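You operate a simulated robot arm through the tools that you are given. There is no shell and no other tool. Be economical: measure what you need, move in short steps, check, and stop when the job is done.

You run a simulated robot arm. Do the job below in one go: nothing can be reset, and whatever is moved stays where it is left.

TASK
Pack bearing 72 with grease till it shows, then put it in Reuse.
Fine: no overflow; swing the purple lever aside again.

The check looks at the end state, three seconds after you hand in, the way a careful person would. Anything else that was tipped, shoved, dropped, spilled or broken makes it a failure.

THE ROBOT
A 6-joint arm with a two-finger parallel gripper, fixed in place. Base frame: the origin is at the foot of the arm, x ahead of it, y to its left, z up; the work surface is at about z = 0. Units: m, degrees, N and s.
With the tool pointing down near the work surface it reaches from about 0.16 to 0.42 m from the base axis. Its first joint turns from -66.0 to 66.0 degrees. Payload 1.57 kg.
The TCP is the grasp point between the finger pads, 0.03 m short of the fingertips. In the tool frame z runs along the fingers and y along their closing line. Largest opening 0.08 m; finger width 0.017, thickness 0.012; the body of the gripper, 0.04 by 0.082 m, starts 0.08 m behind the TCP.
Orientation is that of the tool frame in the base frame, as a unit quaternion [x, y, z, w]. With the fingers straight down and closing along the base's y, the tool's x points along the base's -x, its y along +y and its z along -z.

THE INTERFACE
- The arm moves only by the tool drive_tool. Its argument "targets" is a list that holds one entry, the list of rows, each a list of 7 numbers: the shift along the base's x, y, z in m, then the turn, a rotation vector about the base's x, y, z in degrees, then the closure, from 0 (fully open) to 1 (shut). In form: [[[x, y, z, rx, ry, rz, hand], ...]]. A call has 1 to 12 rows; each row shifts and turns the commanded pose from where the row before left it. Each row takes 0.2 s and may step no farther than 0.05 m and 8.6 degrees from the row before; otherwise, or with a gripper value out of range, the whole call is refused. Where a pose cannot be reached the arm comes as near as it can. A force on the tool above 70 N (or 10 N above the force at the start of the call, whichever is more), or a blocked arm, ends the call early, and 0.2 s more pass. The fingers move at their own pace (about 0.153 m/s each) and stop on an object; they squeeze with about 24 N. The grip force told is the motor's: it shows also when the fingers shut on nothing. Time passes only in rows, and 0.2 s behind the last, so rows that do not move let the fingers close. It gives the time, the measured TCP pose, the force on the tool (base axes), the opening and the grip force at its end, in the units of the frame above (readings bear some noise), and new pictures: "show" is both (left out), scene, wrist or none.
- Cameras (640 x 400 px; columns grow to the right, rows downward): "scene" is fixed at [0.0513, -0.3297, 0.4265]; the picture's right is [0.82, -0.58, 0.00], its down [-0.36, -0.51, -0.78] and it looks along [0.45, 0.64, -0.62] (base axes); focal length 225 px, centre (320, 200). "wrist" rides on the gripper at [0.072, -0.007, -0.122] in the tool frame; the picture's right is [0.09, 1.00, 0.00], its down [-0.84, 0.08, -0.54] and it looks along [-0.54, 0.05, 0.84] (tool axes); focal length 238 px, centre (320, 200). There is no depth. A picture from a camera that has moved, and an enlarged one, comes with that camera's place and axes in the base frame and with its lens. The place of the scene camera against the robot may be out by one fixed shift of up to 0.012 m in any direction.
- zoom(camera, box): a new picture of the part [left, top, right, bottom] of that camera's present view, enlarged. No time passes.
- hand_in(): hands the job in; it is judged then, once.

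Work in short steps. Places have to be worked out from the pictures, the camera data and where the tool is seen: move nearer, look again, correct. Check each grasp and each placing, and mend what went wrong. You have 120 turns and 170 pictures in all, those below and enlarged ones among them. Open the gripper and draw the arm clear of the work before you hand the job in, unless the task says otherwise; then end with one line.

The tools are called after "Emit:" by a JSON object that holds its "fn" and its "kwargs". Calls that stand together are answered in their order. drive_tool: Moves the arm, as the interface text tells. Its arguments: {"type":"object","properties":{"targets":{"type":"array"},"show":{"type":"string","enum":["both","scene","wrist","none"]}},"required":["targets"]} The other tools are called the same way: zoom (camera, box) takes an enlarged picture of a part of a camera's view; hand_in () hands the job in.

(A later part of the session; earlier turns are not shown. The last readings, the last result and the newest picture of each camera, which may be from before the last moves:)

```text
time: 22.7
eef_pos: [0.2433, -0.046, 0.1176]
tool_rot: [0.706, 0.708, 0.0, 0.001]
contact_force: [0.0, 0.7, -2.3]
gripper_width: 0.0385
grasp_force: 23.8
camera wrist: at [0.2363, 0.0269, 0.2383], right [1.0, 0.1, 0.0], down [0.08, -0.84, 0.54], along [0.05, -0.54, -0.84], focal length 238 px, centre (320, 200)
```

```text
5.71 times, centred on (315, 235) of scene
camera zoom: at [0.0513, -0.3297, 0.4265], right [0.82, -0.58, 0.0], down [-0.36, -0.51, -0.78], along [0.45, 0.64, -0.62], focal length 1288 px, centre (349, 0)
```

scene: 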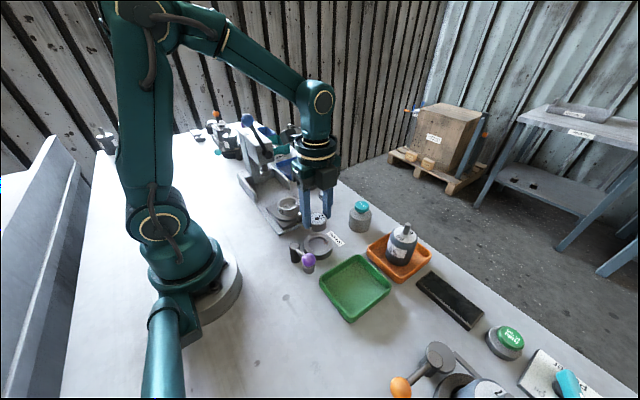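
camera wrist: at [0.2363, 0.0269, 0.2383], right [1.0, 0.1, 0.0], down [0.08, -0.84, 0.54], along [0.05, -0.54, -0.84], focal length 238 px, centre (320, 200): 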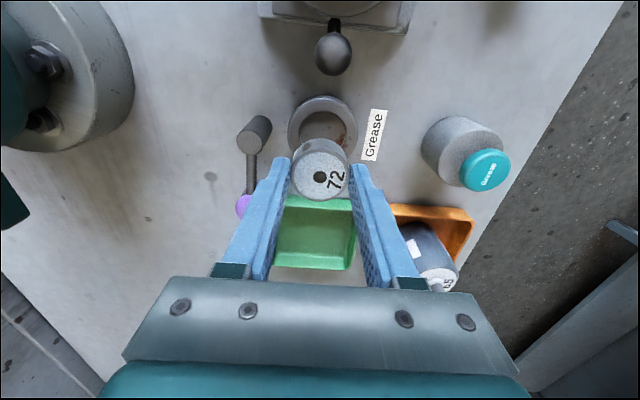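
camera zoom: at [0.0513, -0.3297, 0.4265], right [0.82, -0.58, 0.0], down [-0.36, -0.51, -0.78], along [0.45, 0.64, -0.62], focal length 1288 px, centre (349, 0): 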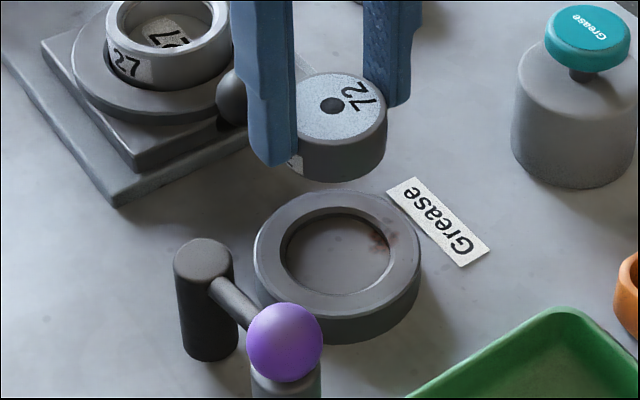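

The ring centre works out to about (0.2447, -0.0455), with an inner diameter of 46 mm, leaving about 3.5 mm of slack per side. I'll correct by 1 mm and descend to just above the rim, then check.

Emit:
{"fn": "drive_tool", "kwargs": {"targets": [[[0.0012, 0.0005, -0.03, 0, 0, 0, 0.7], [0, 0, -0.028, 0, 0, 0, 0.7], [0, 0, 0, 0, 0, 0, 0.7]]]}}

Emit:
{"fn": "zoom", "kwargs": {"camera": "scene", "box": [280, 200, 350, 270]}}

Emit:
{"fn": "zoom", "kwargs": {"camera": "wrist", "box": [260, 120, 380, 220]}}

```text
time: 23.5
eef_pos: [0.2418, -0.0425, 0.0576]
tool_rot: [0.706, 0.708, 0.0, 0.0]
contact_force: [-0.5, -0.1, -1.4]
gripper_width: 0.0388
grasp_force: 24.0
camera wrist: at [0.2358, 0.029, 0.1793], right [1.0, 0.1, 0.0], down [0.08, -0.84, 0.54], along [0.05, -0.54, -0.84], focal length 238 px, centre (320, 200)
```

scene: 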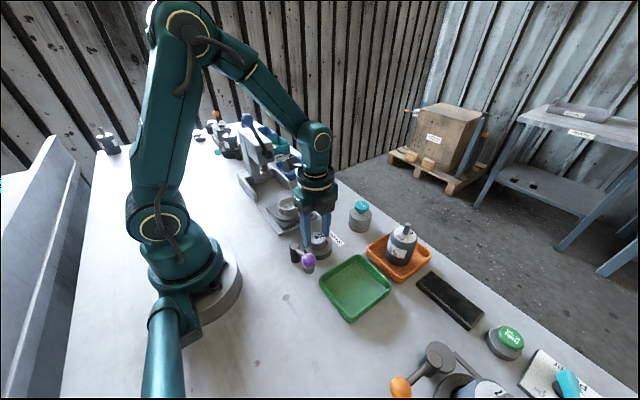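
wrist: 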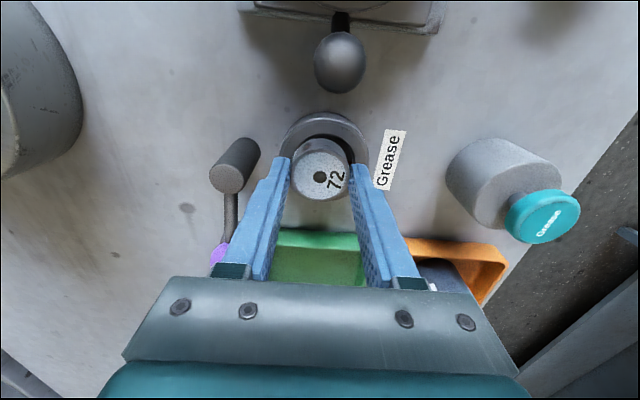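

```text
5.71 times, centred on (315, 235) of scene
camera zoom: at [0.0513, -0.3297, 0.4265], right [0.82, -0.58, 0.0], down [-0.36, -0.51, -0.78], along [0.45, 0.64, -0.62], focal length 1288 px, centre (349, 0)
```

zoom: 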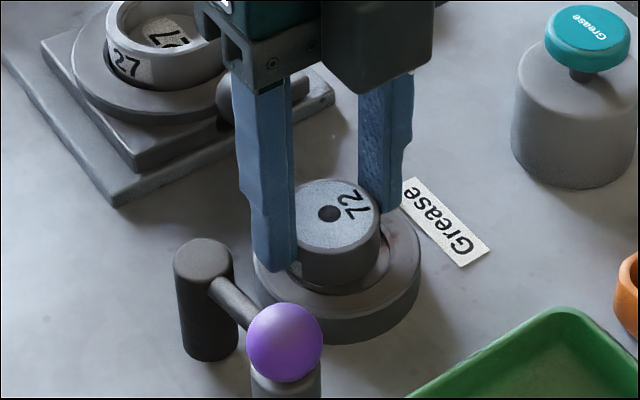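

```text
4.00 times, centred on (320, 170) of wrist
camera zoom: at [0.2358, 0.029, 0.1793], right [1.0, 0.1, 0.0], down [0.08, -0.84, 0.54], along [0.05, -0.54, -0.84], focal length 953 px, centre (320, 320)
```

zoom: 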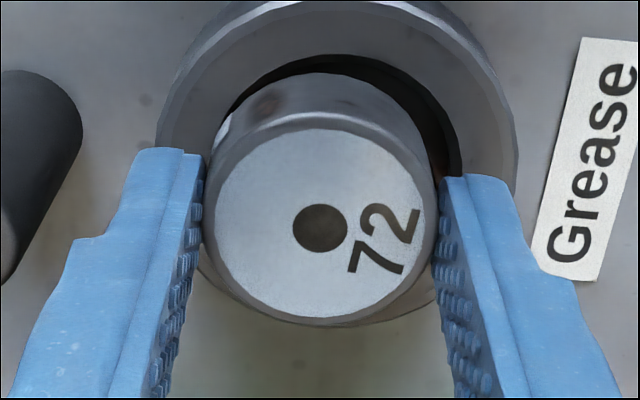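

The bearing hovers inside the rim outline but about 2 mm toward -x. I'll shift +x 2 mm and y -1 mm, then lower in small steps.

Emit:
{"fn": "drive_tool", "kwargs": {"targets": [[[0.0022, -0.001, 0, 0, 0, 0, 0.7], [0, 0, -0.003, 0, 0, 0, 0.7], [0, 0, -0.003, 0, 0, 0, 0.7], [0, 0, 0, 0, 0, 0, 0.7]]], "show": "none"}}

Emit:
{"fn": "zoom", "kwargs": {"camera": "wrist", "box": [260, 100, 380, 220]}}

Emit:
{"fn": "zoom", "kwargs": {"camera": "scene", "box": [290, 220, 345, 275]}}

```text
time: 24.5
eef_pos: [0.2442, -0.0456, 0.0535]
tool_rot: [0.706, 0.708, -0.001, 0.001]
contact_force: [0.6, -0.5, -0.6]
gripper_width: 0.0388
grasp_force: 23.8
```

```text
3.33 times, centred on (320, 160) of wrist
camera zoom: at [0.2374, 0.0267, 0.175], right [1.0, 0.1, 0.0], down [0.08, -0.84, 0.54], along [0.05, -0.54, -0.84], focal length 794 px, centre (320, 333)
```

zoom: 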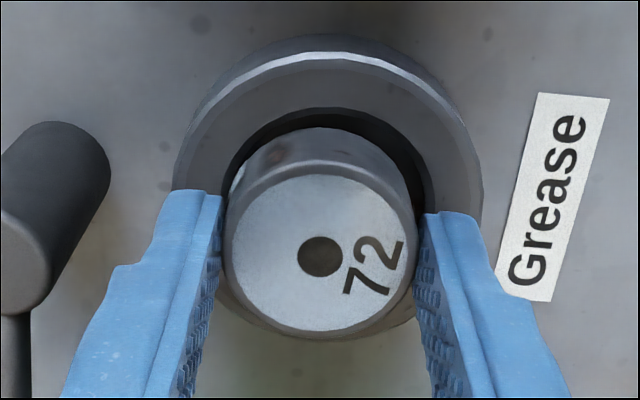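

```text
7.27 times, centred on (318, 248) of scene
camera zoom: at [0.0513, -0.3297, 0.4265], right [0.82, -0.58, 0.0], down [-0.36, -0.51, -0.78], along [0.45, 0.64, -0.62], focal length 1639 px, centre (338, -146)
```

zoom: 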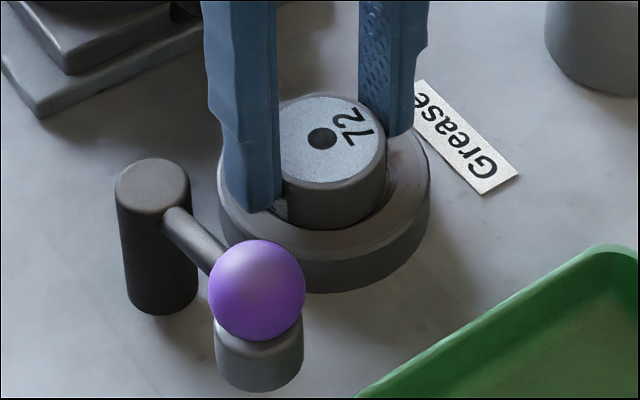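

Nearly centred. I'll nudge +x 1.2 mm and lower until the bottom touches.

Emit:
{"fn": "drive_tool", "kwargs": {"targets": [[[0.0012, -0.0005, 0, 0, 0, 0, 0.7], [0, 0, -0.002, 0, 0, 0, 0.7], [0, 0, -0.002, 0, 0, 0, 0.7], [0, 0, 0, 0, 0, 0, 0.7]]], "show": "none"}}

Emit:
{"fn": "zoom", "kwargs": {"camera": "scene", "box": [290, 220, 345, 275]}}

```text
time: 25.5
eef_pos: [0.2442, -0.0464, 0.0507]
tool_rot: [0.706, 0.708, 0.0, 0.001]
contact_force: [-3.4, 0.2, 22.3]
gripper_width: 0.0386
grasp_force: 24.4
```

```text
7.27 times, centred on (318, 248) of scene
camera zoom: at [0.0512, -0.3296, 0.4266], right [0.82, -0.58, 0.0], down [-0.36, -0.51, -0.78], along [0.45, 0.64, -0.62], focal length 1639 px, centre (338, -146)
```

zoom: 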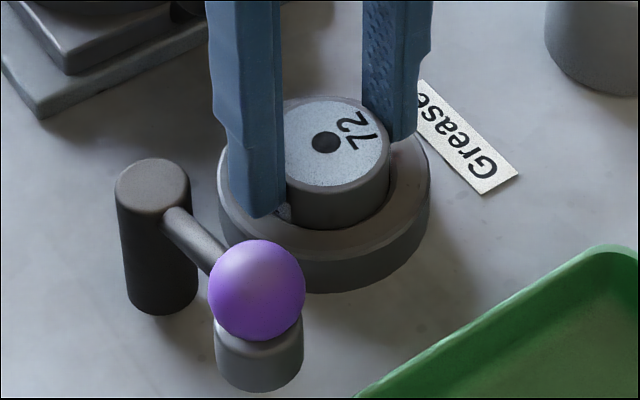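

Contact is 22 N up with the bearing inside the rim, so it appears seated. I'll open slightly and lift.

Emit:
{"fn": "drive_tool", "kwargs": {"targets": [[[0, 0, 0.001, 0, 0, 0, 0.7], [0, 0, 0, 0, 0, 0, 0.4], [0, 0, 0, 0, 0, 0, 0.3], [0, 0, 0.03, 0, 0, 0, 0.3], [0, 0, 0.04, 0, 0, 0, 0.3], [0, 0.02, 0.02, 0, 0, 0, 0.3]]]}}

Emit:
{"fn": "zoom", "kwargs": {"camera": "scene", "box": [280, 220, 350, 290]}}

Emit:
{"fn": "zoom", "kwargs": {"camera": "wrist", "box": [240, 120, 400, 230]}}

```text
time: 26.9
eef_pos: [0.2456, -0.0275, 0.1416]
tool_rot: [0.706, 0.709, 0.0, 0.001]
contact_force: [-0.6, -0.8, -0.6]
gripper_width: 0.0558
grasp_force: 0.1
camera wrist: at [0.2398, 0.046, 0.2624], right [1.0, 0.1, 0.0], down [0.08, -0.84, 0.54], along [0.05, -0.54, -0.84], focal length 238 px, centre (320, 200)
```

scene: 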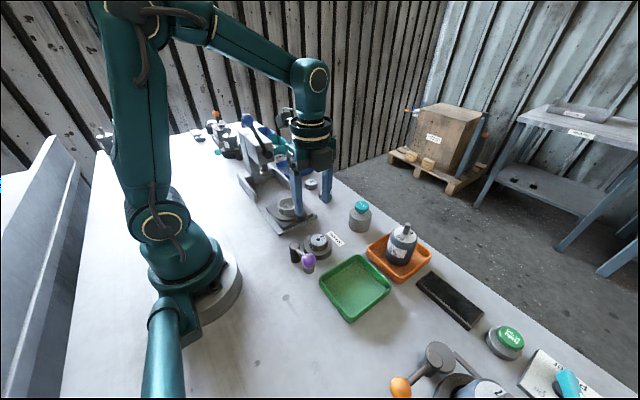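
wrist: 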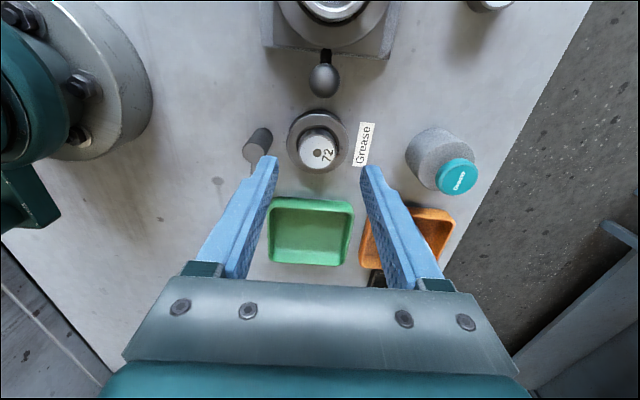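

```text
5.71 times, centred on (315, 255) of scene
camera zoom: at [0.0513, -0.3297, 0.4265], right [0.82, -0.58, 0.0], down [-0.36, -0.51, -0.78], along [0.45, 0.64, -0.62], focal length 1288 px, centre (349, -114)
```

zoom: 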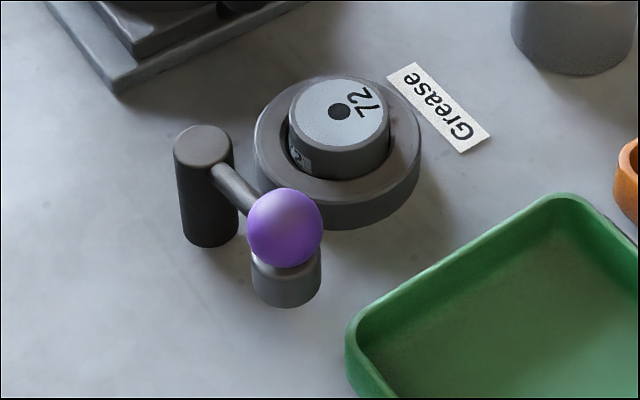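

```text
3.64 times, centred on (320, 175) of wrist
camera zoom: at [0.2398, 0.046, 0.2624], right [1.0, 0.1, 0.0], down [0.08, -0.84, 0.54], along [0.05, -0.54, -0.84], focal length 867 px, centre (320, 291)
```

zoom: 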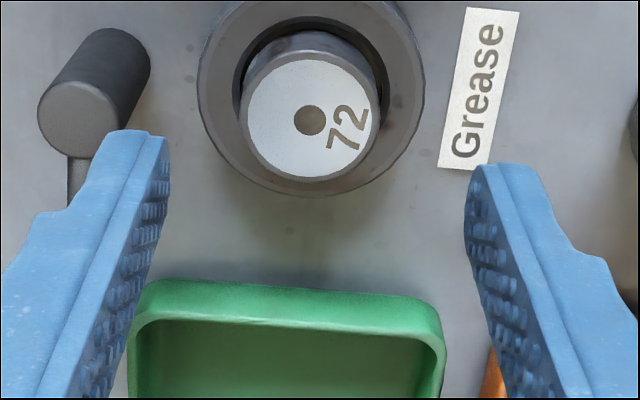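

Bearing 72 is seated. Next is the lever: I'll move above the purple knob (≈ (0.184, -0.1015)), with the fingers closing across the lever arm, and look.

Emit:
{"fn": "drive_tool", "kwargs": {"targets": [[[-0.02, -0.025, 0, 0, 0, 0, 0.35], [-0.02, -0.025, 0, 0, 0, 0, 0.35], [-0.0216, -0.024, 0, 0, 0, 0, 0.35], [0, 0, 0, 0, 0, 0, 0.35]]]}}

Emit:
{"fn": "zoom", "kwargs": {"camera": "wrist", "box": [240, 80, 400, 220]}}

Emit:
{"fn": "zoom", "kwargs": {"camera": "scene", "box": [260, 190, 350, 290]}}

```text
time: 27.9
eef_pos: [0.1839, -0.0989, 0.1402]
tool_rot: [0.706, 0.708, 0.0, 0.001]
contact_force: [-0.5, 0.6, 0.3]
gripper_width: 0.052
grasp_force: 0.1
camera wrist: at [0.1779, -0.0266, 0.2608], right [1.0, 0.1, 0.0], down [0.08, -0.84, 0.54], along [0.05, -0.54, -0.84], focal length 238 px, centre (320, 200)
```

scene: 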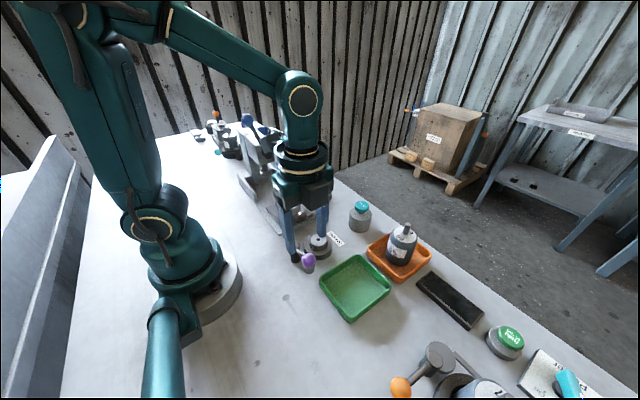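
wrist: 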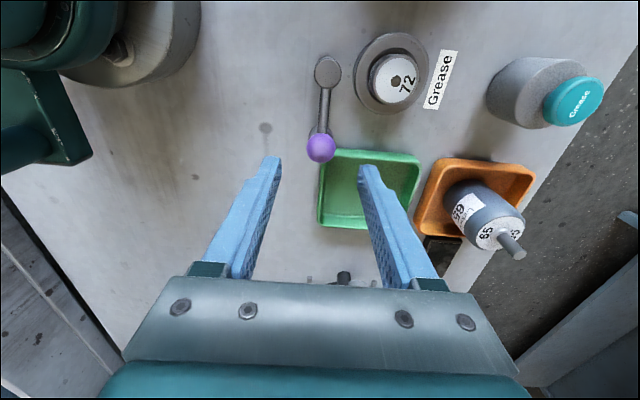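

```text
2.86 times, centred on (320, 150) of wrist
camera zoom: at [0.1779, -0.0266, 0.2608], right [1.0, 0.1, 0.0], down [0.08, -0.84, 0.54], along [0.05, -0.54, -0.84], focal length 681 px, centre (320, 343)
```

zoom: 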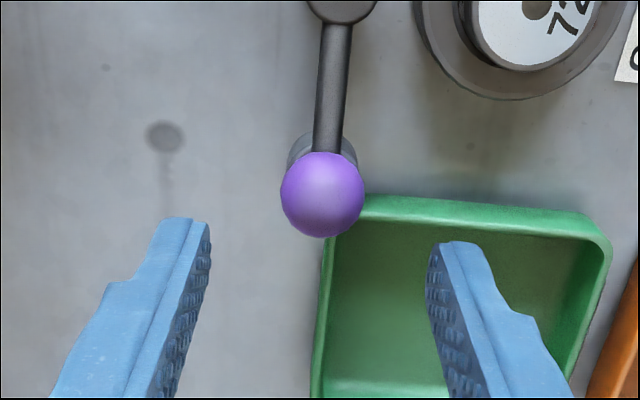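

```text
4.00 times, centred on (305, 240) of scene
camera zoom: at [0.0513, -0.3297, 0.4265], right [0.82, -0.58, 0.0], down [-0.36, -0.51, -0.78], along [0.45, 0.64, -0.62], focal length 902 px, centre (380, 40)
```

zoom: 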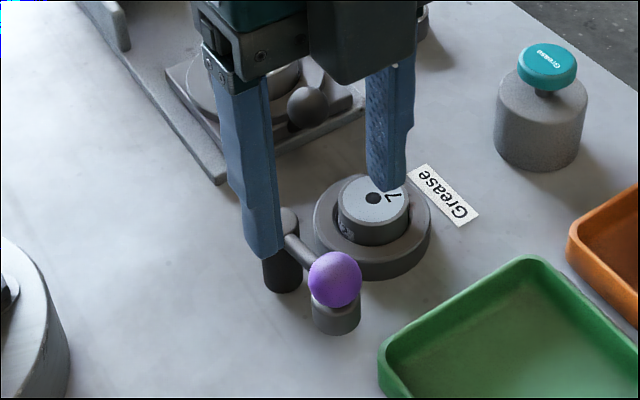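

The knob is at about (0.185, -0.100), z 0.065, 25 mm across. I'll lower around it and cage it loosely (about 30 mm opening).

Emit:
{"fn": "drive_tool", "kwargs": {"targets": [[[0.001, 0, -0.03, 0, 0, 0, 0.35], [0, 0, -0.03, 0, 0, 0, 0.4], [0, 0, 0, 0, 0, 0, 0.6], [0, 0, 0, 0, 0, 0, 0.63]]]}}

Emit:
{"fn": "zoom", "kwargs": {"camera": "wrist", "box": [240, 80, 400, 220]}}

Emit:
{"fn": "zoom", "kwargs": {"camera": "scene", "box": [260, 190, 350, 290]}}

```text
time: 28.9
eef_pos: [0.1838, -0.0994, 0.0801]
tool_rot: [0.706, 0.708, -0.001, 0.0]
contact_force: [-0.3, 0.2, -0.2]
gripper_width: 0.0297
grasp_force: 0.0
camera wrist: at [0.1779, -0.0262, 0.201], right [1.0, 0.1, 0.0], down [0.08, -0.84, 0.54], along [0.05, -0.54, -0.84], focal length 238 px, centre (320, 200)
```

scene: 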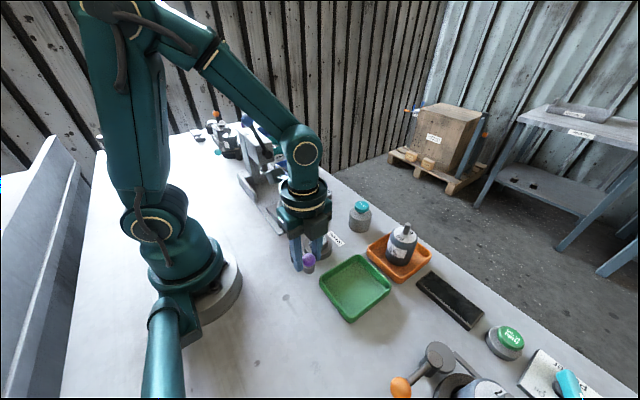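
wrist: 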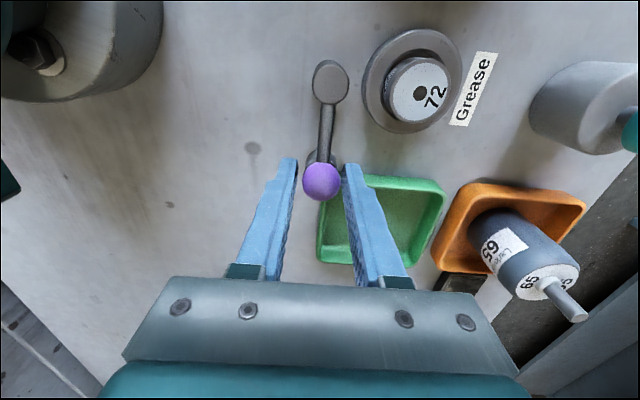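

```text
2.86 times, centred on (320, 150) of wrist
camera zoom: at [0.1779, -0.0262, 0.201], right [1.0, 0.1, 0.0], down [0.08, -0.84, 0.54], along [0.05, -0.54, -0.84], focal length 681 px, centre (320, 343)
```

zoom: 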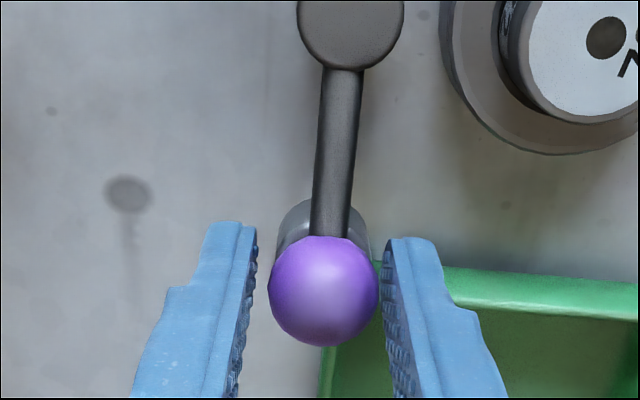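

```text
4.00 times, centred on (305, 240) of scene
camera zoom: at [0.0513, -0.3297, 0.4265], right [0.82, -0.58, 0.0], down [-0.36, -0.51, -0.78], along [0.45, 0.64, -0.62], focal length 902 px, centre (380, 40)
```

zoom: 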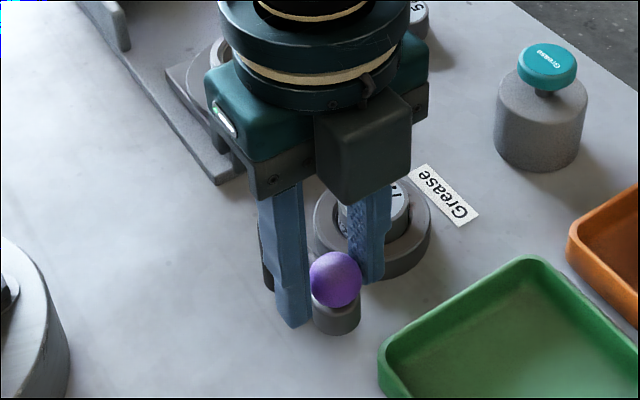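

The knob is caged and the pivot is at about (0.1855, -0.0435), radius 56 mm. I'll swing the first half along the arc, turning the hand with the lever.

Emit:
{"fn": "drive_tool", "kwargs": {"targets": [[[0.0073, 0.0005, 0, 0, 0, 7.5, 0.63], [0.0072, 0.0014, 0, 0, 0, 7.5, 0.63], [0.0069, 0.0024, 0, 0, 0, 7.5, 0.63], [0.0066, 0.0032, 0, 0, 0, 7.5, 0.63], [0.0061, 0.0041, 0, 0, 0, 7.5, 0.63], [0.0055, 0.0048, 0, 0, 0, 7.5, 0.63]]]}}

Emit:
{"fn": "zoom", "kwargs": {"camera": "wrist", "box": [240, 80, 400, 220]}}

```text
time: 30.3
eef_pos: [0.2248, -0.083, 0.0814]
tool_rot: [0.379, 0.925, 0.0, 0.001]
contact_force: [-0.9, -1.0, 0.4]
gripper_width: 0.0303
grasp_force: 0.0
camera wrist: at [0.1691, -0.0364, 0.2023], right [0.63, 0.77, 0.0], down [0.65, -0.53, 0.54], along [0.42, -0.34, -0.84], focal length 238 px, centre (320, 200)
```

scene: 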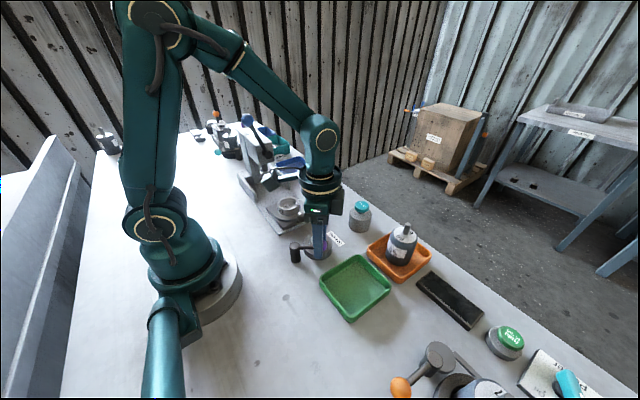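
wrist: 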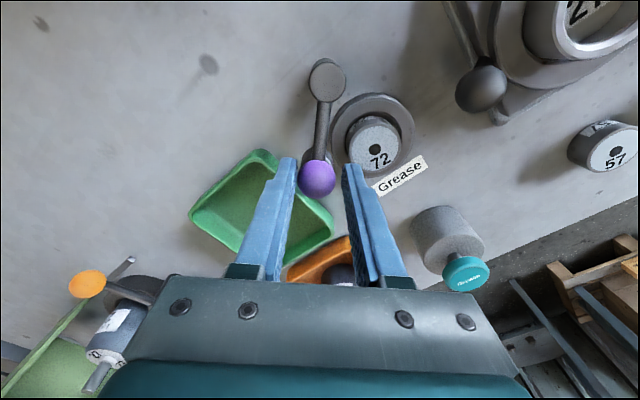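

```text
2.86 times, centred on (320, 150) of wrist
camera zoom: at [0.1691, -0.0364, 0.2023], right [0.63, 0.77, 0.0], down [0.65, -0.53, 0.54], along [0.42, -0.34, -0.84], focal length 681 px, centre (320, 343)
```

zoom: 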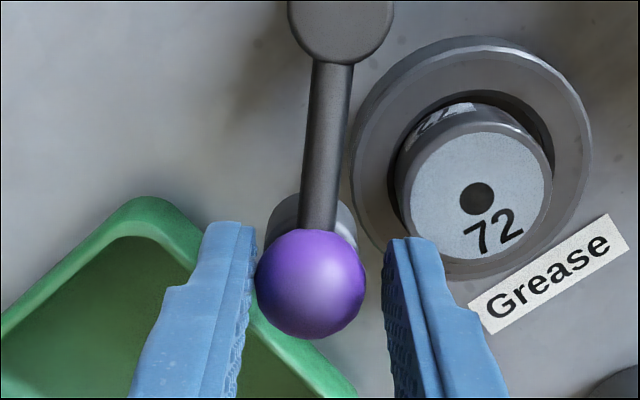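

The lever follows smoothly. I'll finish the second half of the arc over the bearing.

Emit:
{"fn": "drive_tool", "kwargs": {"targets": [[[0.0048, 0.0055, 0, 0, 0, 7.5, 0.63], [0.0041, 0.0061, 0, 0, 0, 7.5, 0.63], [0.0032, 0.0066, 0, 0, 0, 7.5, 0.63], [0.0024, 0.0069, 0, 0, 0, 7.5, 0.63], [0.0014, 0.0072, 0, 0, 0, 7.5, 0.63]]]}}

Emit:
{"fn": "zoom", "kwargs": {"camera": "wrist", "box": [240, 80, 400, 220]}}

Emit:
{"fn": "zoom", "kwargs": {"camera": "scene", "box": [280, 210, 350, 280]}}

```text
time: 31.5
eef_pos: [0.2404, -0.0506, 0.0817]
tool_rot: [0.062, 0.998, 0.0, 0.001]
contact_force: [0.2, -1.2, 0.0]
gripper_width: 0.0303
grasp_force: 0.4
camera wrist: at [0.1689, -0.0478, 0.2025], right [0.03, 1.0, 0.0], down [0.84, -0.03, 0.54], along [0.54, -0.02, -0.84], focal length 238 px, centre (320, 200)
```

scene: 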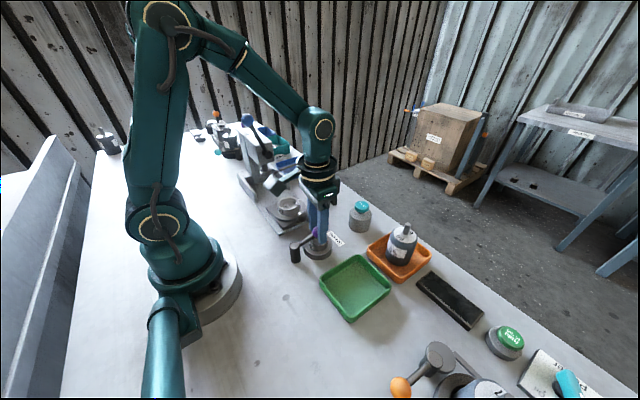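
wrist: 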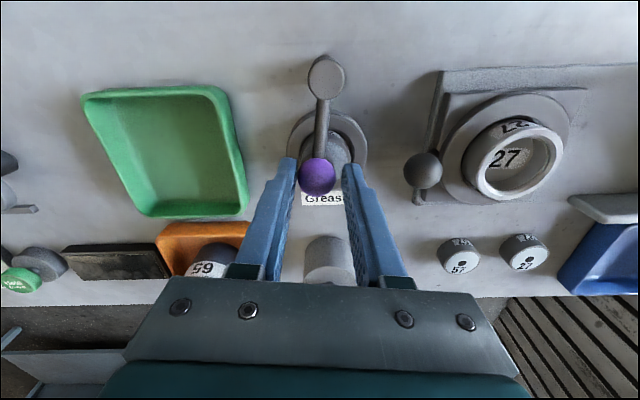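

```text
2.86 times, centred on (320, 150) of wrist
camera zoom: at [0.1689, -0.0478, 0.2025], right [0.03, 1.0, 0.0], down [0.84, -0.03, 0.54], along [0.54, -0.02, -0.84], focal length 681 px, centre (320, 343)
```

zoom: 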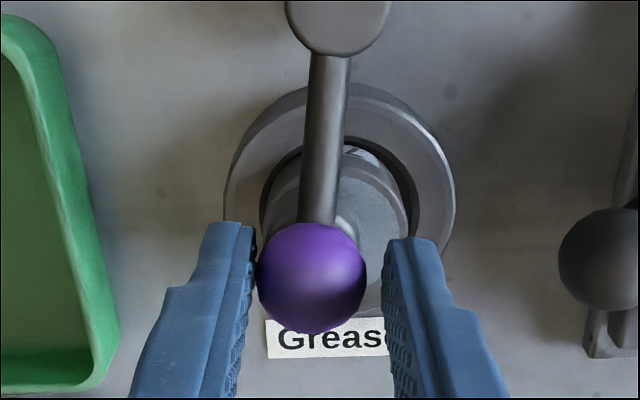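

```text
5.71 times, centred on (315, 245) of scene
camera zoom: at [0.0513, -0.3297, 0.4265], right [0.82, -0.58, 0.0], down [-0.36, -0.51, -0.78], along [0.45, 0.64, -0.62], focal length 1288 px, centre (349, -57)
```

zoom: 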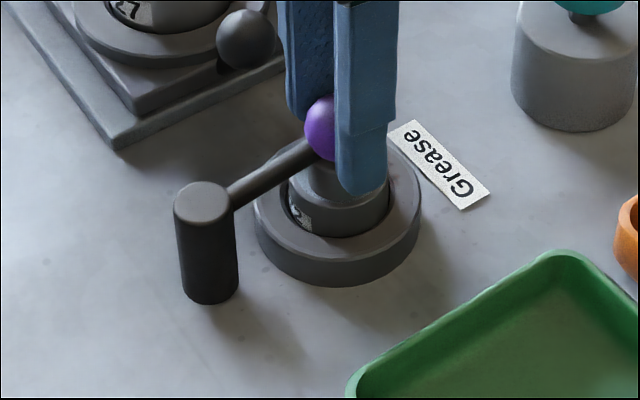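

The lever is about 6 mm short of centre over the bearing. I'll do the final arc step.

Emit:
{"fn": "drive_tool", "kwargs": {"targets": [[[0.0005, 0.0062, 0, 0, 0, 7, 0.63], [0, 0, 0, 0, 0, 0, 0.63]]], "show": "wrist"}}

Emit:
{"fn": "zoom", "kwargs": {"camera": "wrist", "box": [240, 80, 400, 220]}}

Emit:
{"fn": "zoom", "kwargs": {"camera": "scene", "box": [280, 210, 350, 280]}}

```text
time: 32.1
eef_pos: [0.2398, -0.0434, 0.0825]
tool_rot: [0.002, 1.0, 0.0, 0.0]
contact_force: [0.1, -0.3, -1.2]
gripper_width: 0.0298
grasp_force: 0.1
camera wrist: at [0.1696, -0.0506, 0.2032], right [-0.09, 1.0, 0.0], down [0.84, 0.07, 0.54], along [0.54, 0.05, -0.84], focal length 238 px, centre (320, 200)
```

wrist: 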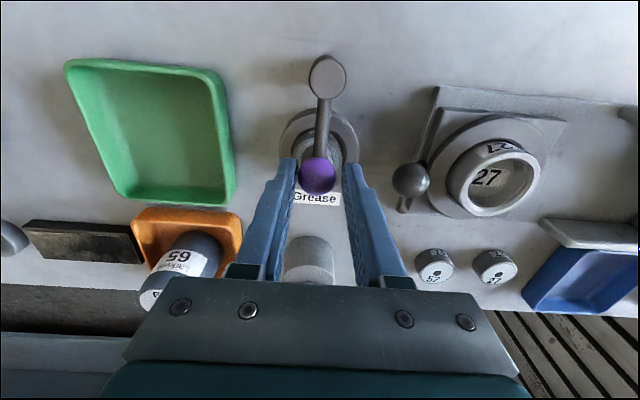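

```text
2.86 times, centred on (320, 150) of wrist
camera zoom: at [0.1696, -0.0506, 0.2032], right [-0.09, 1.0, 0.0], down [0.84, 0.07, 0.54], along [0.54, 0.05, -0.84], focal length 681 px, centre (320, 343)
```

zoom: 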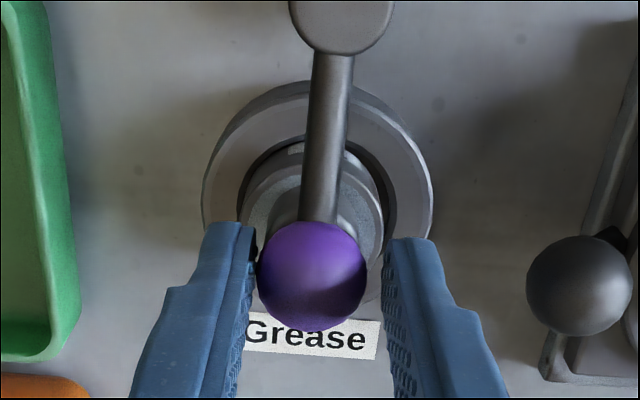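

```text
5.71 times, centred on (315, 245) of scene
camera zoom: at [0.0513, -0.3296, 0.4265], right [0.82, -0.58, 0.0], down [-0.36, -0.51, -0.78], along [0.45, 0.64, -0.62], focal length 1288 px, centre (349, -57)
```

zoom: 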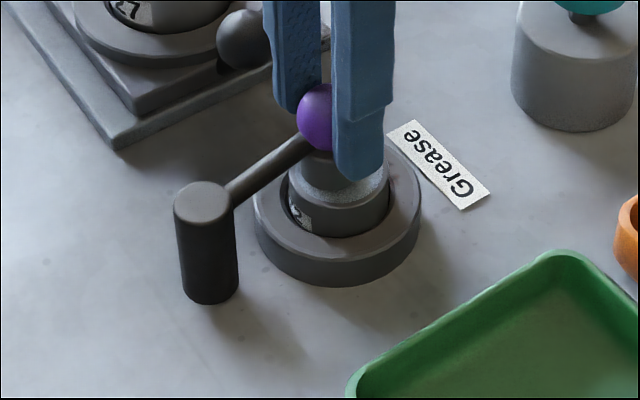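

The nozzle is centred over the bearing. I'll open, lift straight up, and go toward the Grease button (≈ (0.377, -0.0435), top z ≈ 0.063), turning to -90° so the wrist camera can also watch the bearing.

Emit:
{"fn": "drive_tool", "kwargs": {"targets": [[[0, 0, 0, 0, 0, 0, 0.4], [0, 0, 0.03, 0, 0, 0, 0.4], [0, 0, 0.045, 0, 0, -8.2, 0.6], [0.015, 0, 0, 0, 0, -8.2, 1], [0.015, 0, 0, 0, 0, -8.2, 1], [0.015, 0, 0, 0, 0, -8.2, 1], [0.015, 0, 0, 0, 0, -8.2, 1], [0.015, 0, 0, 0, 0, -8.2, 1], [0.015, 0, 0, 0, 0, -8.2, 1], [0.015, 0, 0, 0, 0, -8.2, 1], [0.015, 0, 0, 0, 0, -8.2, 1], [0.016, 0, 0, 0, 0, -8.2, 1]]]}}

Emit:
{"fn": "zoom", "kwargs": {"camera": "scene", "box": [280, 190, 380, 280]}}

```text
time: 34.7
eef_pos: [0.3753, -0.0451, 0.1567]
tool_rot: [0.658, 0.753, -0.002, -0.001]
contact_force: [0.5, 1.2, -0.1]
gripper_width: 0.0
grasp_force: 21.5
camera wrist: at [0.3611, 0.0258, 0.2773], right [0.97, 0.22, 0.0], down [0.19, -0.82, 0.54], along [0.12, -0.53, -0.84], focal length 238 px, centre (320, 200)
```

scene: 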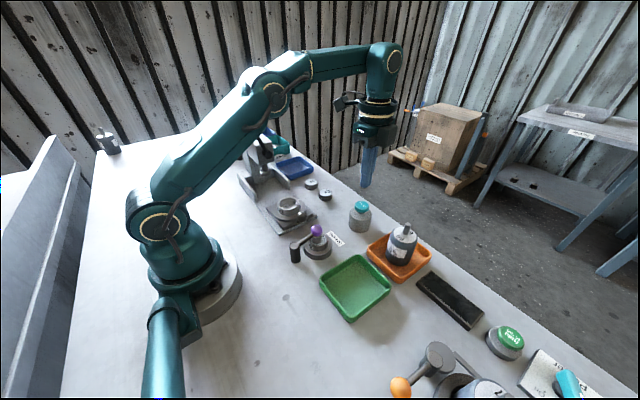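
wrist: 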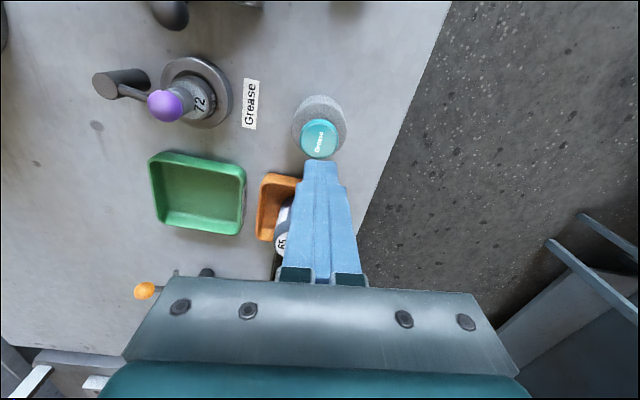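

```text
4.44 times, centred on (330, 235) of scene
camera zoom: at [0.0512, -0.3297, 0.4265], right [0.82, -0.58, 0.0], down [-0.36, -0.51, -0.78], along [0.45, 0.64, -0.62], focal length 1002 px, centre (276, 44)
```

zoom: 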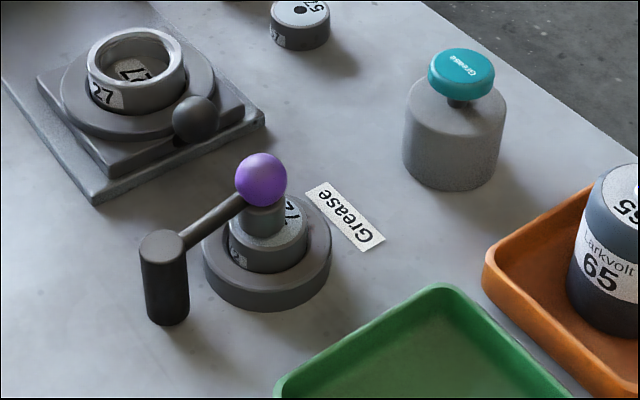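

The view is clear and the nozzle is centred. The button is at about (0.3765, -0.0432), so I'll descend to hover just above it.

Emit:
{"fn": "drive_tool", "kwargs": {"targets": [[[0.0012, 0.0018, -0.03, 0, 0, 0, 1], [0, 0, -0.026, 0, 0, 0, 1], [0, 0, 0, 0, 0, 0, 1]]]}}

Emit:
{"fn": "zoom", "kwargs": {"camera": "scene", "box": [280, 190, 380, 280]}}

Emit:
{"fn": "zoom", "kwargs": {"camera": "wrist", "box": [80, 40, 380, 220]}}

```text
time: 35.5
eef_pos: [0.3752, -0.0441, 0.0985]
tool_rot: [0.658, 0.753, 0.0, 0.0]
contact_force: [-1.2, -0.8, 0.5]
gripper_width: 0.0
grasp_force: 21.3
camera wrist: at [0.3606, 0.027, 0.2199], right [0.97, 0.22, 0.0], down [0.19, -0.82, 0.54], along [0.12, -0.53, -0.84], focal length 238 px, centre (320, 200)
```

scene: 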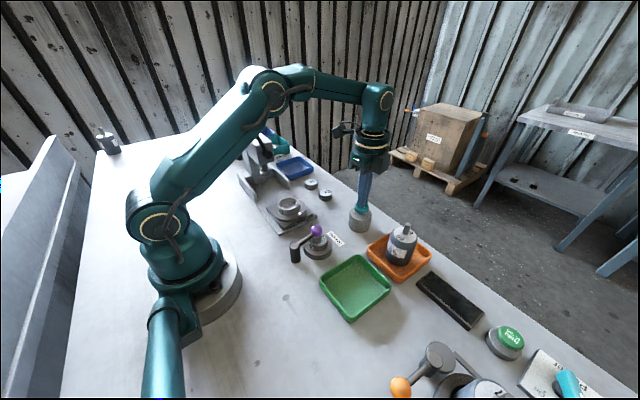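
wrist: 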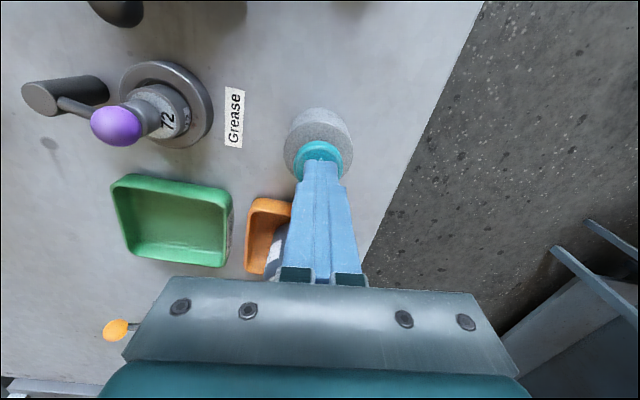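

```text
4.44 times, centred on (330, 235) of scene
camera zoom: at [0.0513, -0.3296, 0.4265], right [0.82, -0.58, 0.0], down [-0.36, -0.51, -0.78], along [0.45, 0.64, -0.62], focal length 1002 px, centre (276, 44)
```

zoom: 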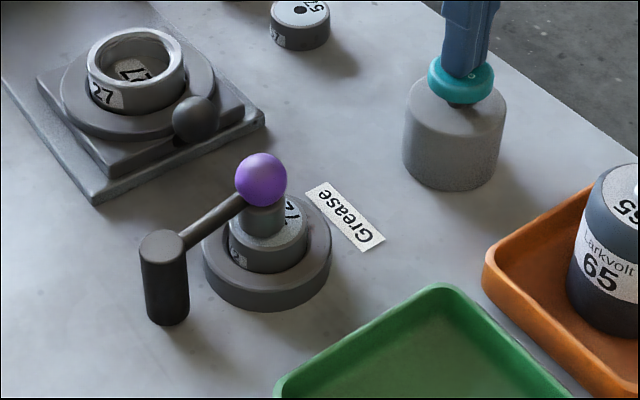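

```text
2.13 times, centred on (230, 130) of wrist
camera zoom: at [0.3606, 0.027, 0.2199], right [0.97, 0.22, 0.0], down [0.19, -0.82, 0.54], along [0.12, -0.53, -0.84], focal length 508 px, centre (512, 349)
```

zoom: 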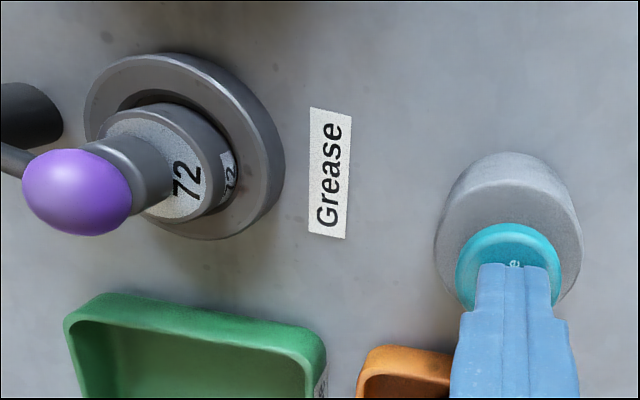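

I'll press down in small steps, viewing the bearing by zoom after each.

Emit:
{"fn": "drive_tool", "kwargs": {"targets": [[[0, 0, -0.004, 0, 0, 0, 1]]], "show": "none"}}

Emit:
{"fn": "zoom", "kwargs": {"camera": "scene", "box": [290, 190, 380, 280]}}

```text
time: 35.9
eef_pos: [0.3781, -0.0427, 0.0948]
tool_rot: [0.657, 0.754, -0.001, 0.001]
contact_force: [-2.1, -1.1, 2.6]
gripper_width: 0.0
grasp_force: 21.4
```

```text
4.44 times, centred on (335, 235) of scene
camera zoom: at [0.0512, -0.3297, 0.4265], right [0.82, -0.58, 0.0], down [-0.36, -0.51, -0.78], along [0.45, 0.64, -0.62], focal length 1002 px, centre (253, 44)
```

zoom: 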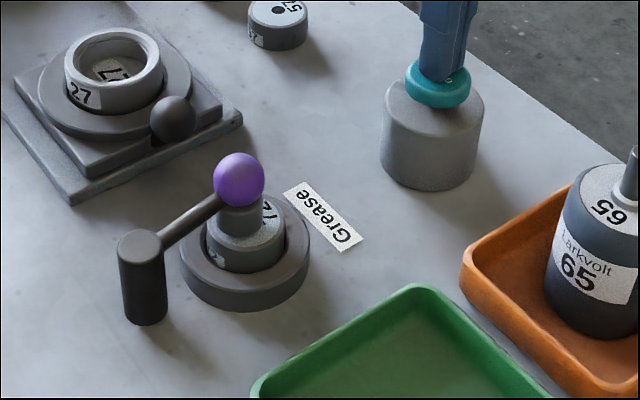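

Contact has begun (2.6 N) and no grease is visible yet. I'll press 3 mm more.

Emit:
{"fn": "drive_tool", "kwargs": {"targets": [[[0, 0, -0.003, 0, 0, 0, 1]]], "show": "none"}}

Emit:
{"fn": "zoom", "kwargs": {"camera": "scene", "box": [290, 190, 380, 280]}}

```text
time: 36.3
eef_pos: [0.3774, -0.0433, 0.0923]
tool_rot: [0.658, 0.753, 0.0, 0.001]
contact_force: [-1.6, -0.8, 5.2]
gripper_width: 0.0
grasp_force: 21.3
```

```text
4.44 times, centred on (335, 235) of scene
camera zoom: at [0.0512, -0.3297, 0.4265], right [0.82, -0.58, 0.0], down [-0.36, -0.51, -0.78], along [0.45, 0.64, -0.62], focal length 1002 px, centre (253, 44)
```

zoom: 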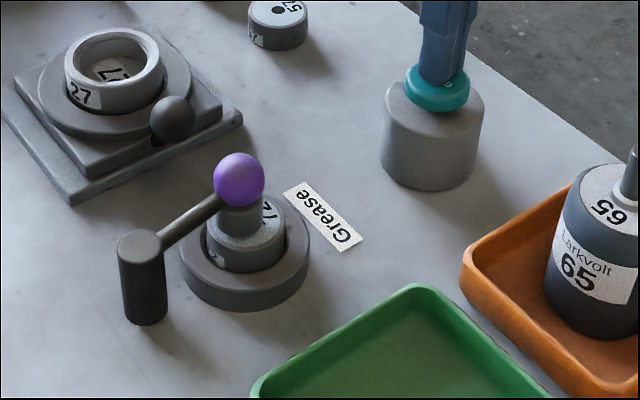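

The button is moving with spring force (5.2 N) and still nothing shows. I'll press 3 mm more.

Emit:
{"fn": "drive_tool", "kwargs": {"targets": [[[0, 0, -0.003, 0, 0, 0, 1]]], "show": "none"}}

Emit:
{"fn": "zoom", "kwargs": {"camera": "scene", "box": [290, 205, 350, 265]}}

```text
time: 36.7
eef_pos: [0.3775, -0.043, 0.09]
tool_rot: [0.658, 0.753, 0.001, 0.001]
contact_force: [-1.8, 0.8, 6.1]
gripper_width: 0.0001
grasp_force: 21.8
```

```text
6.67 times, centred on (320, 235) of scene
camera zoom: at [0.0512, -0.3296, 0.4265], right [0.82, -0.58, 0.0], down [-0.36, -0.51, -0.78], along [0.45, 0.64, -0.62], focal length 1503 px, centre (320, -33)
```

zoom: 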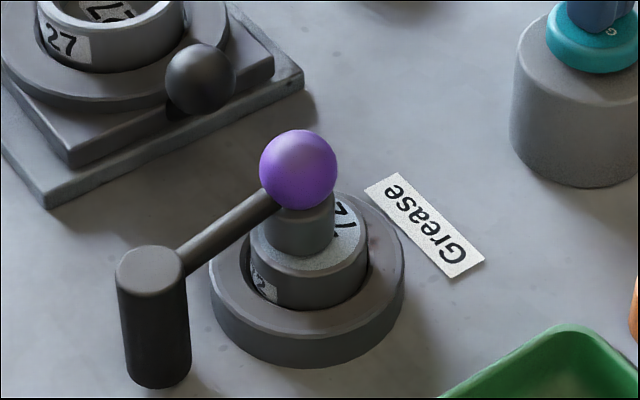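

Emit:
{"fn": "drive_tool", "kwargs": {"targets": [[[0, 0, -0.0025, 0, 0, 0, 1]]], "show": "none"}}

Emit:
{"fn": "zoom", "kwargs": {"camera": "scene", "box": [290, 190, 380, 280]}}

```text
time: 37.1
eef_pos: [0.3768, -0.0432, 0.0887]
tool_rot: [0.658, 0.753, 0.001, 0.0]
contact_force: [-3.1, 4.7, 14.4]
gripper_width: 0.0001
grasp_force: 21.0
```

```text
4.44 times, centred on (335, 235) of scene
camera zoom: at [0.0512, -0.3296, 0.4266], right [0.82, -0.58, 0.0], down [-0.36, -0.51, -0.78], along [0.45, 0.64, -0.62], focal length 1002 px, centre (253, 44)
```

zoom: 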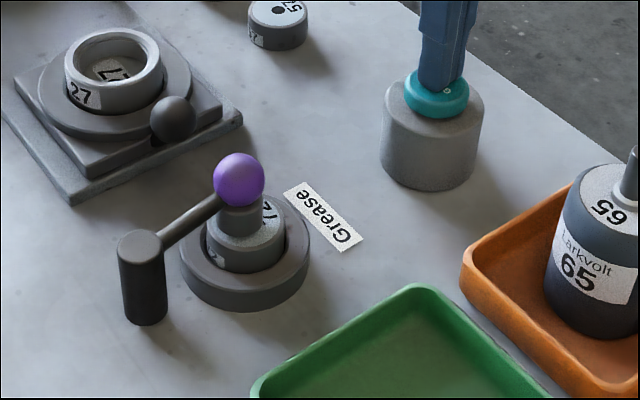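

The button is bottomed (14 N). I'll hold 0.4 s and check with the wrist view too.

Emit:
{"fn": "drive_tool", "kwargs": {"targets": [[[0, 0, 0, 0, 0, 0, 1]]], "show": "none"}}

Emit:
{"fn": "zoom", "kwargs": {"camera": "wrist", "box": [80, 40, 240, 160]}}

Emit:
{"fn": "zoom", "kwargs": {"camera": "scene", "box": [295, 215, 345, 265]}}

```text
time: 37.5
eef_pos: [0.3774, -0.0441, 0.0881]
tool_rot: [0.658, 0.753, 0.0, 0.001]
contact_force: [-2.4, 7.9, 17.0]
gripper_width: 0.0
grasp_force: 21.1
```

```text
3.33 times, centred on (160, 100) of wrist
camera zoom: at [0.3616, 0.0272, 0.2092], right [0.97, 0.23, 0.0], down [0.19, -0.82, 0.54], along [0.12, -0.53, -0.84], focal length 794 px, centre (853, 533)
```

zoom: 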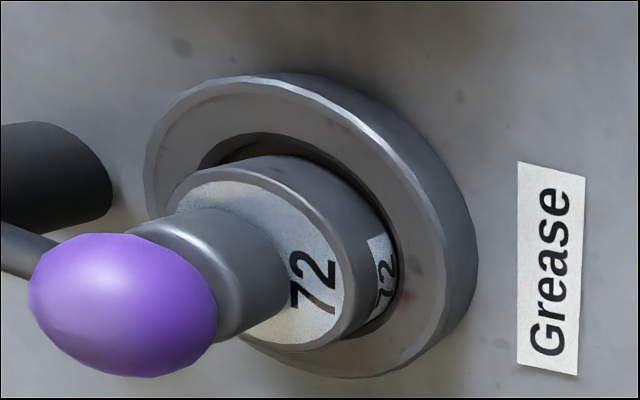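

```text
8.00 times, centred on (320, 240) of scene
camera zoom: at [0.0512, -0.3296, 0.4266], right [0.82, -0.58, 0.0], down [-0.36, -0.51, -0.78], along [0.45, 0.64, -0.62], focal length 1803 px, centre (320, -120)
```

zoom: 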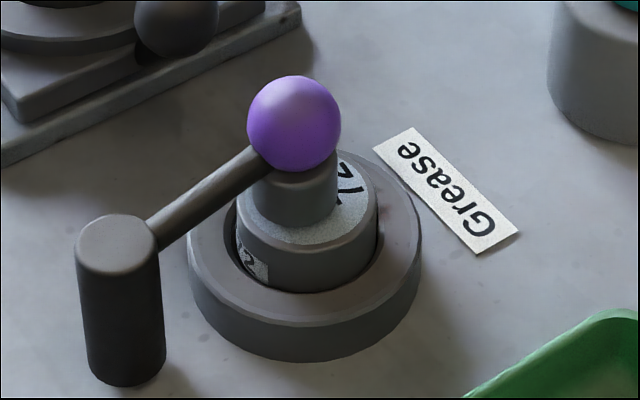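

No grease yet; I'll keep holding in short steps.

Emit:
{"fn": "drive_tool", "kwargs": {"targets": [[[0, 0, 0, 0, 0, 0, 1], [0, 0, 0, 0, 0, 0, 1]]], "show": "none"}}

Emit:
{"fn": "zoom", "kwargs": {"camera": "wrist", "box": [80, 40, 240, 160]}}

```text
time: 38.1
eef_pos: [0.3774, -0.0438, 0.0868]
tool_rot: [0.657, 0.754, 0.0, 0.0]
contact_force: [-1.2, 10.8, 19.9]
gripper_width: 0.0003
grasp_force: 20.8
```

```text
3.33 times, centred on (160, 100) of wrist
camera zoom: at [0.3616, 0.027, 0.2091], right [0.97, 0.23, 0.0], down [0.19, -0.82, 0.54], along [0.12, -0.53, -0.84], focal length 794 px, centre (853, 533)
```

zoom: 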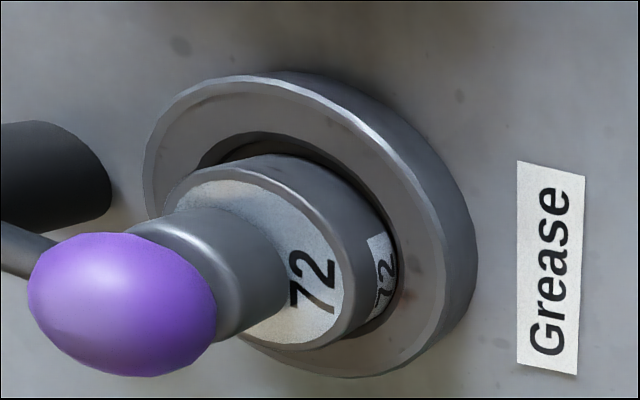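

Emit:
{"fn": "drive_tool", "kwargs": {"targets": [[[0, 0, 0.0005, 0, 0, 0, 1], [0, 0, 0, 0, 0, 0, 1]]], "show": "scene"}}

Emit:
{"fn": "zoom", "kwargs": {"camera": "scene", "box": [290, 190, 380, 280]}}

```text
time: 38.7
eef_pos: [0.3772, -0.0443, 0.0881]
tool_rot: [0.658, 0.753, 0.001, 0.001]
contact_force: [0.5, 10.7, 15.7]
gripper_width: 0.0
grasp_force: 21.5
```

scene: 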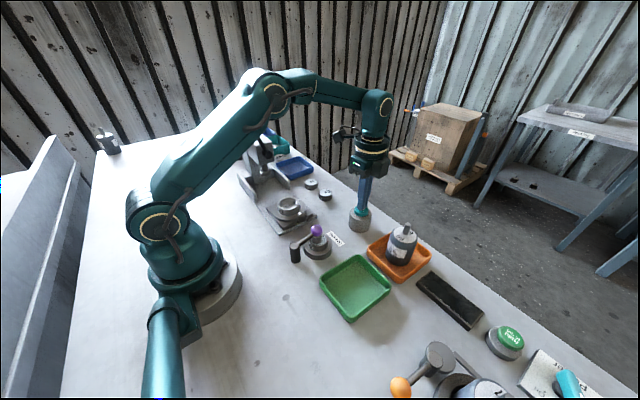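

```text
4.44 times, centred on (335, 235) of scene
camera zoom: at [0.0512, -0.3296, 0.4266], right [0.82, -0.58, 0.0], down [-0.36, -0.51, -0.78], along [0.45, 0.64, -0.62], focal length 1002 px, centre (253, 44)
```

zoom: 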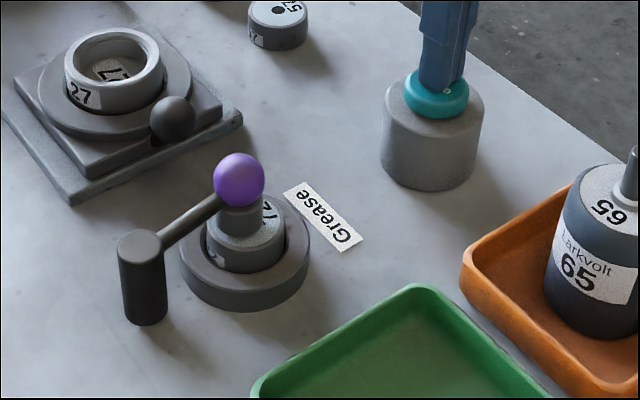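

The button is fully down. I'll continue holding and watch the bearing's top.

Emit:
{"fn": "drive_tool", "kwargs": {"targets": [[[0, 0, 0, 0, 0, 0, 1], [0, 0, 0, 0, 0, 0, 1]]], "show": "none"}}

Emit:
{"fn": "zoom", "kwargs": {"camera": "wrist", "box": [80, 40, 240, 160]}}

```text
time: 39.3
eef_pos: [0.3787, -0.0447, 0.0874]
tool_rot: [0.658, 0.753, 0.0, 0.002]
contact_force: [2.1, 7.7, 15.0]
gripper_width: 0.0001
grasp_force: 21.2
```

```text
3.33 times, centred on (160, 100) of wrist
camera zoom: at [0.3617, 0.0267, 0.2093], right [0.97, 0.22, 0.0], down [0.19, -0.82, 0.54], along [0.12, -0.53, -0.84], focal length 794 px, centre (853, 533)
```

zoom: 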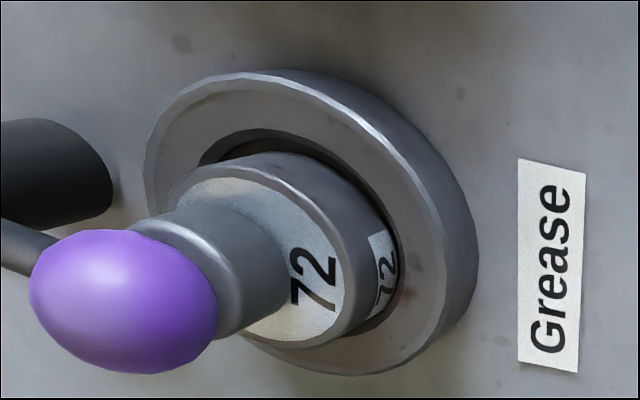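

Emit:
{"fn": "drive_tool", "kwargs": {"targets": [[[0, 0, 0, 0, 0, 0, 1], [0, 0, 0, 0, 0, 0, 1]]], "show": "none"}}

Emit:
{"fn": "zoom", "kwargs": {"camera": "wrist", "box": [110, 70, 210, 150]}}

Emit:
{"fn": "zoom", "kwargs": {"camera": "scene", "box": [300, 220, 340, 260]}}

```text
time: 39.9
eef_pos: [0.3769, -0.0449, 0.0882]
tool_rot: [0.658, 0.753, 0.0, 0.001]
contact_force: [2.4, 5.5, 14.0]
gripper_width: 0.0
grasp_force: 21.4
```

```text
5.00 times, centred on (160, 110) of wrist
camera zoom: at [0.3617, 0.0267, 0.2093], right [0.97, 0.22, 0.0], down [0.19, -0.82, 0.54], along [0.12, -0.53, -0.84], focal length 1192 px, centre (1120, 650)
```

zoom: 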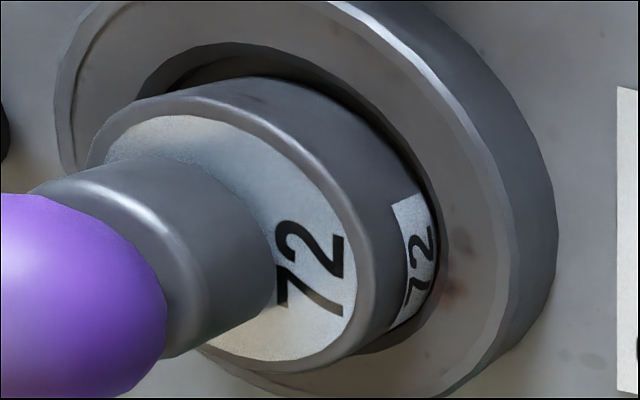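

```text
10.00 times, centred on (320, 240) of scene
camera zoom: at [0.0512, -0.3296, 0.4265], right [0.82, -0.58, 0.0], down [-0.36, -0.51, -0.78], along [0.45, 0.64, -0.62], focal length 2254 px, centre (320, -200)
```

zoom: 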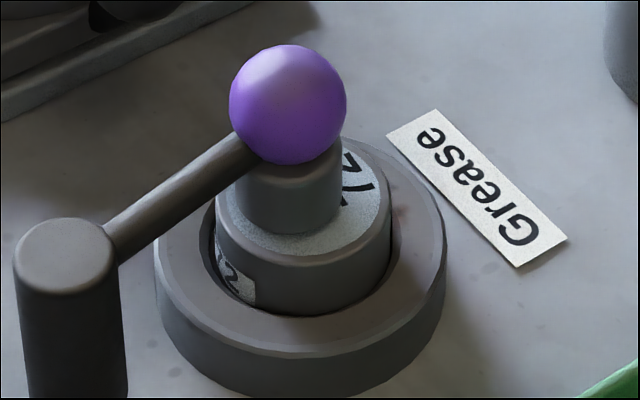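

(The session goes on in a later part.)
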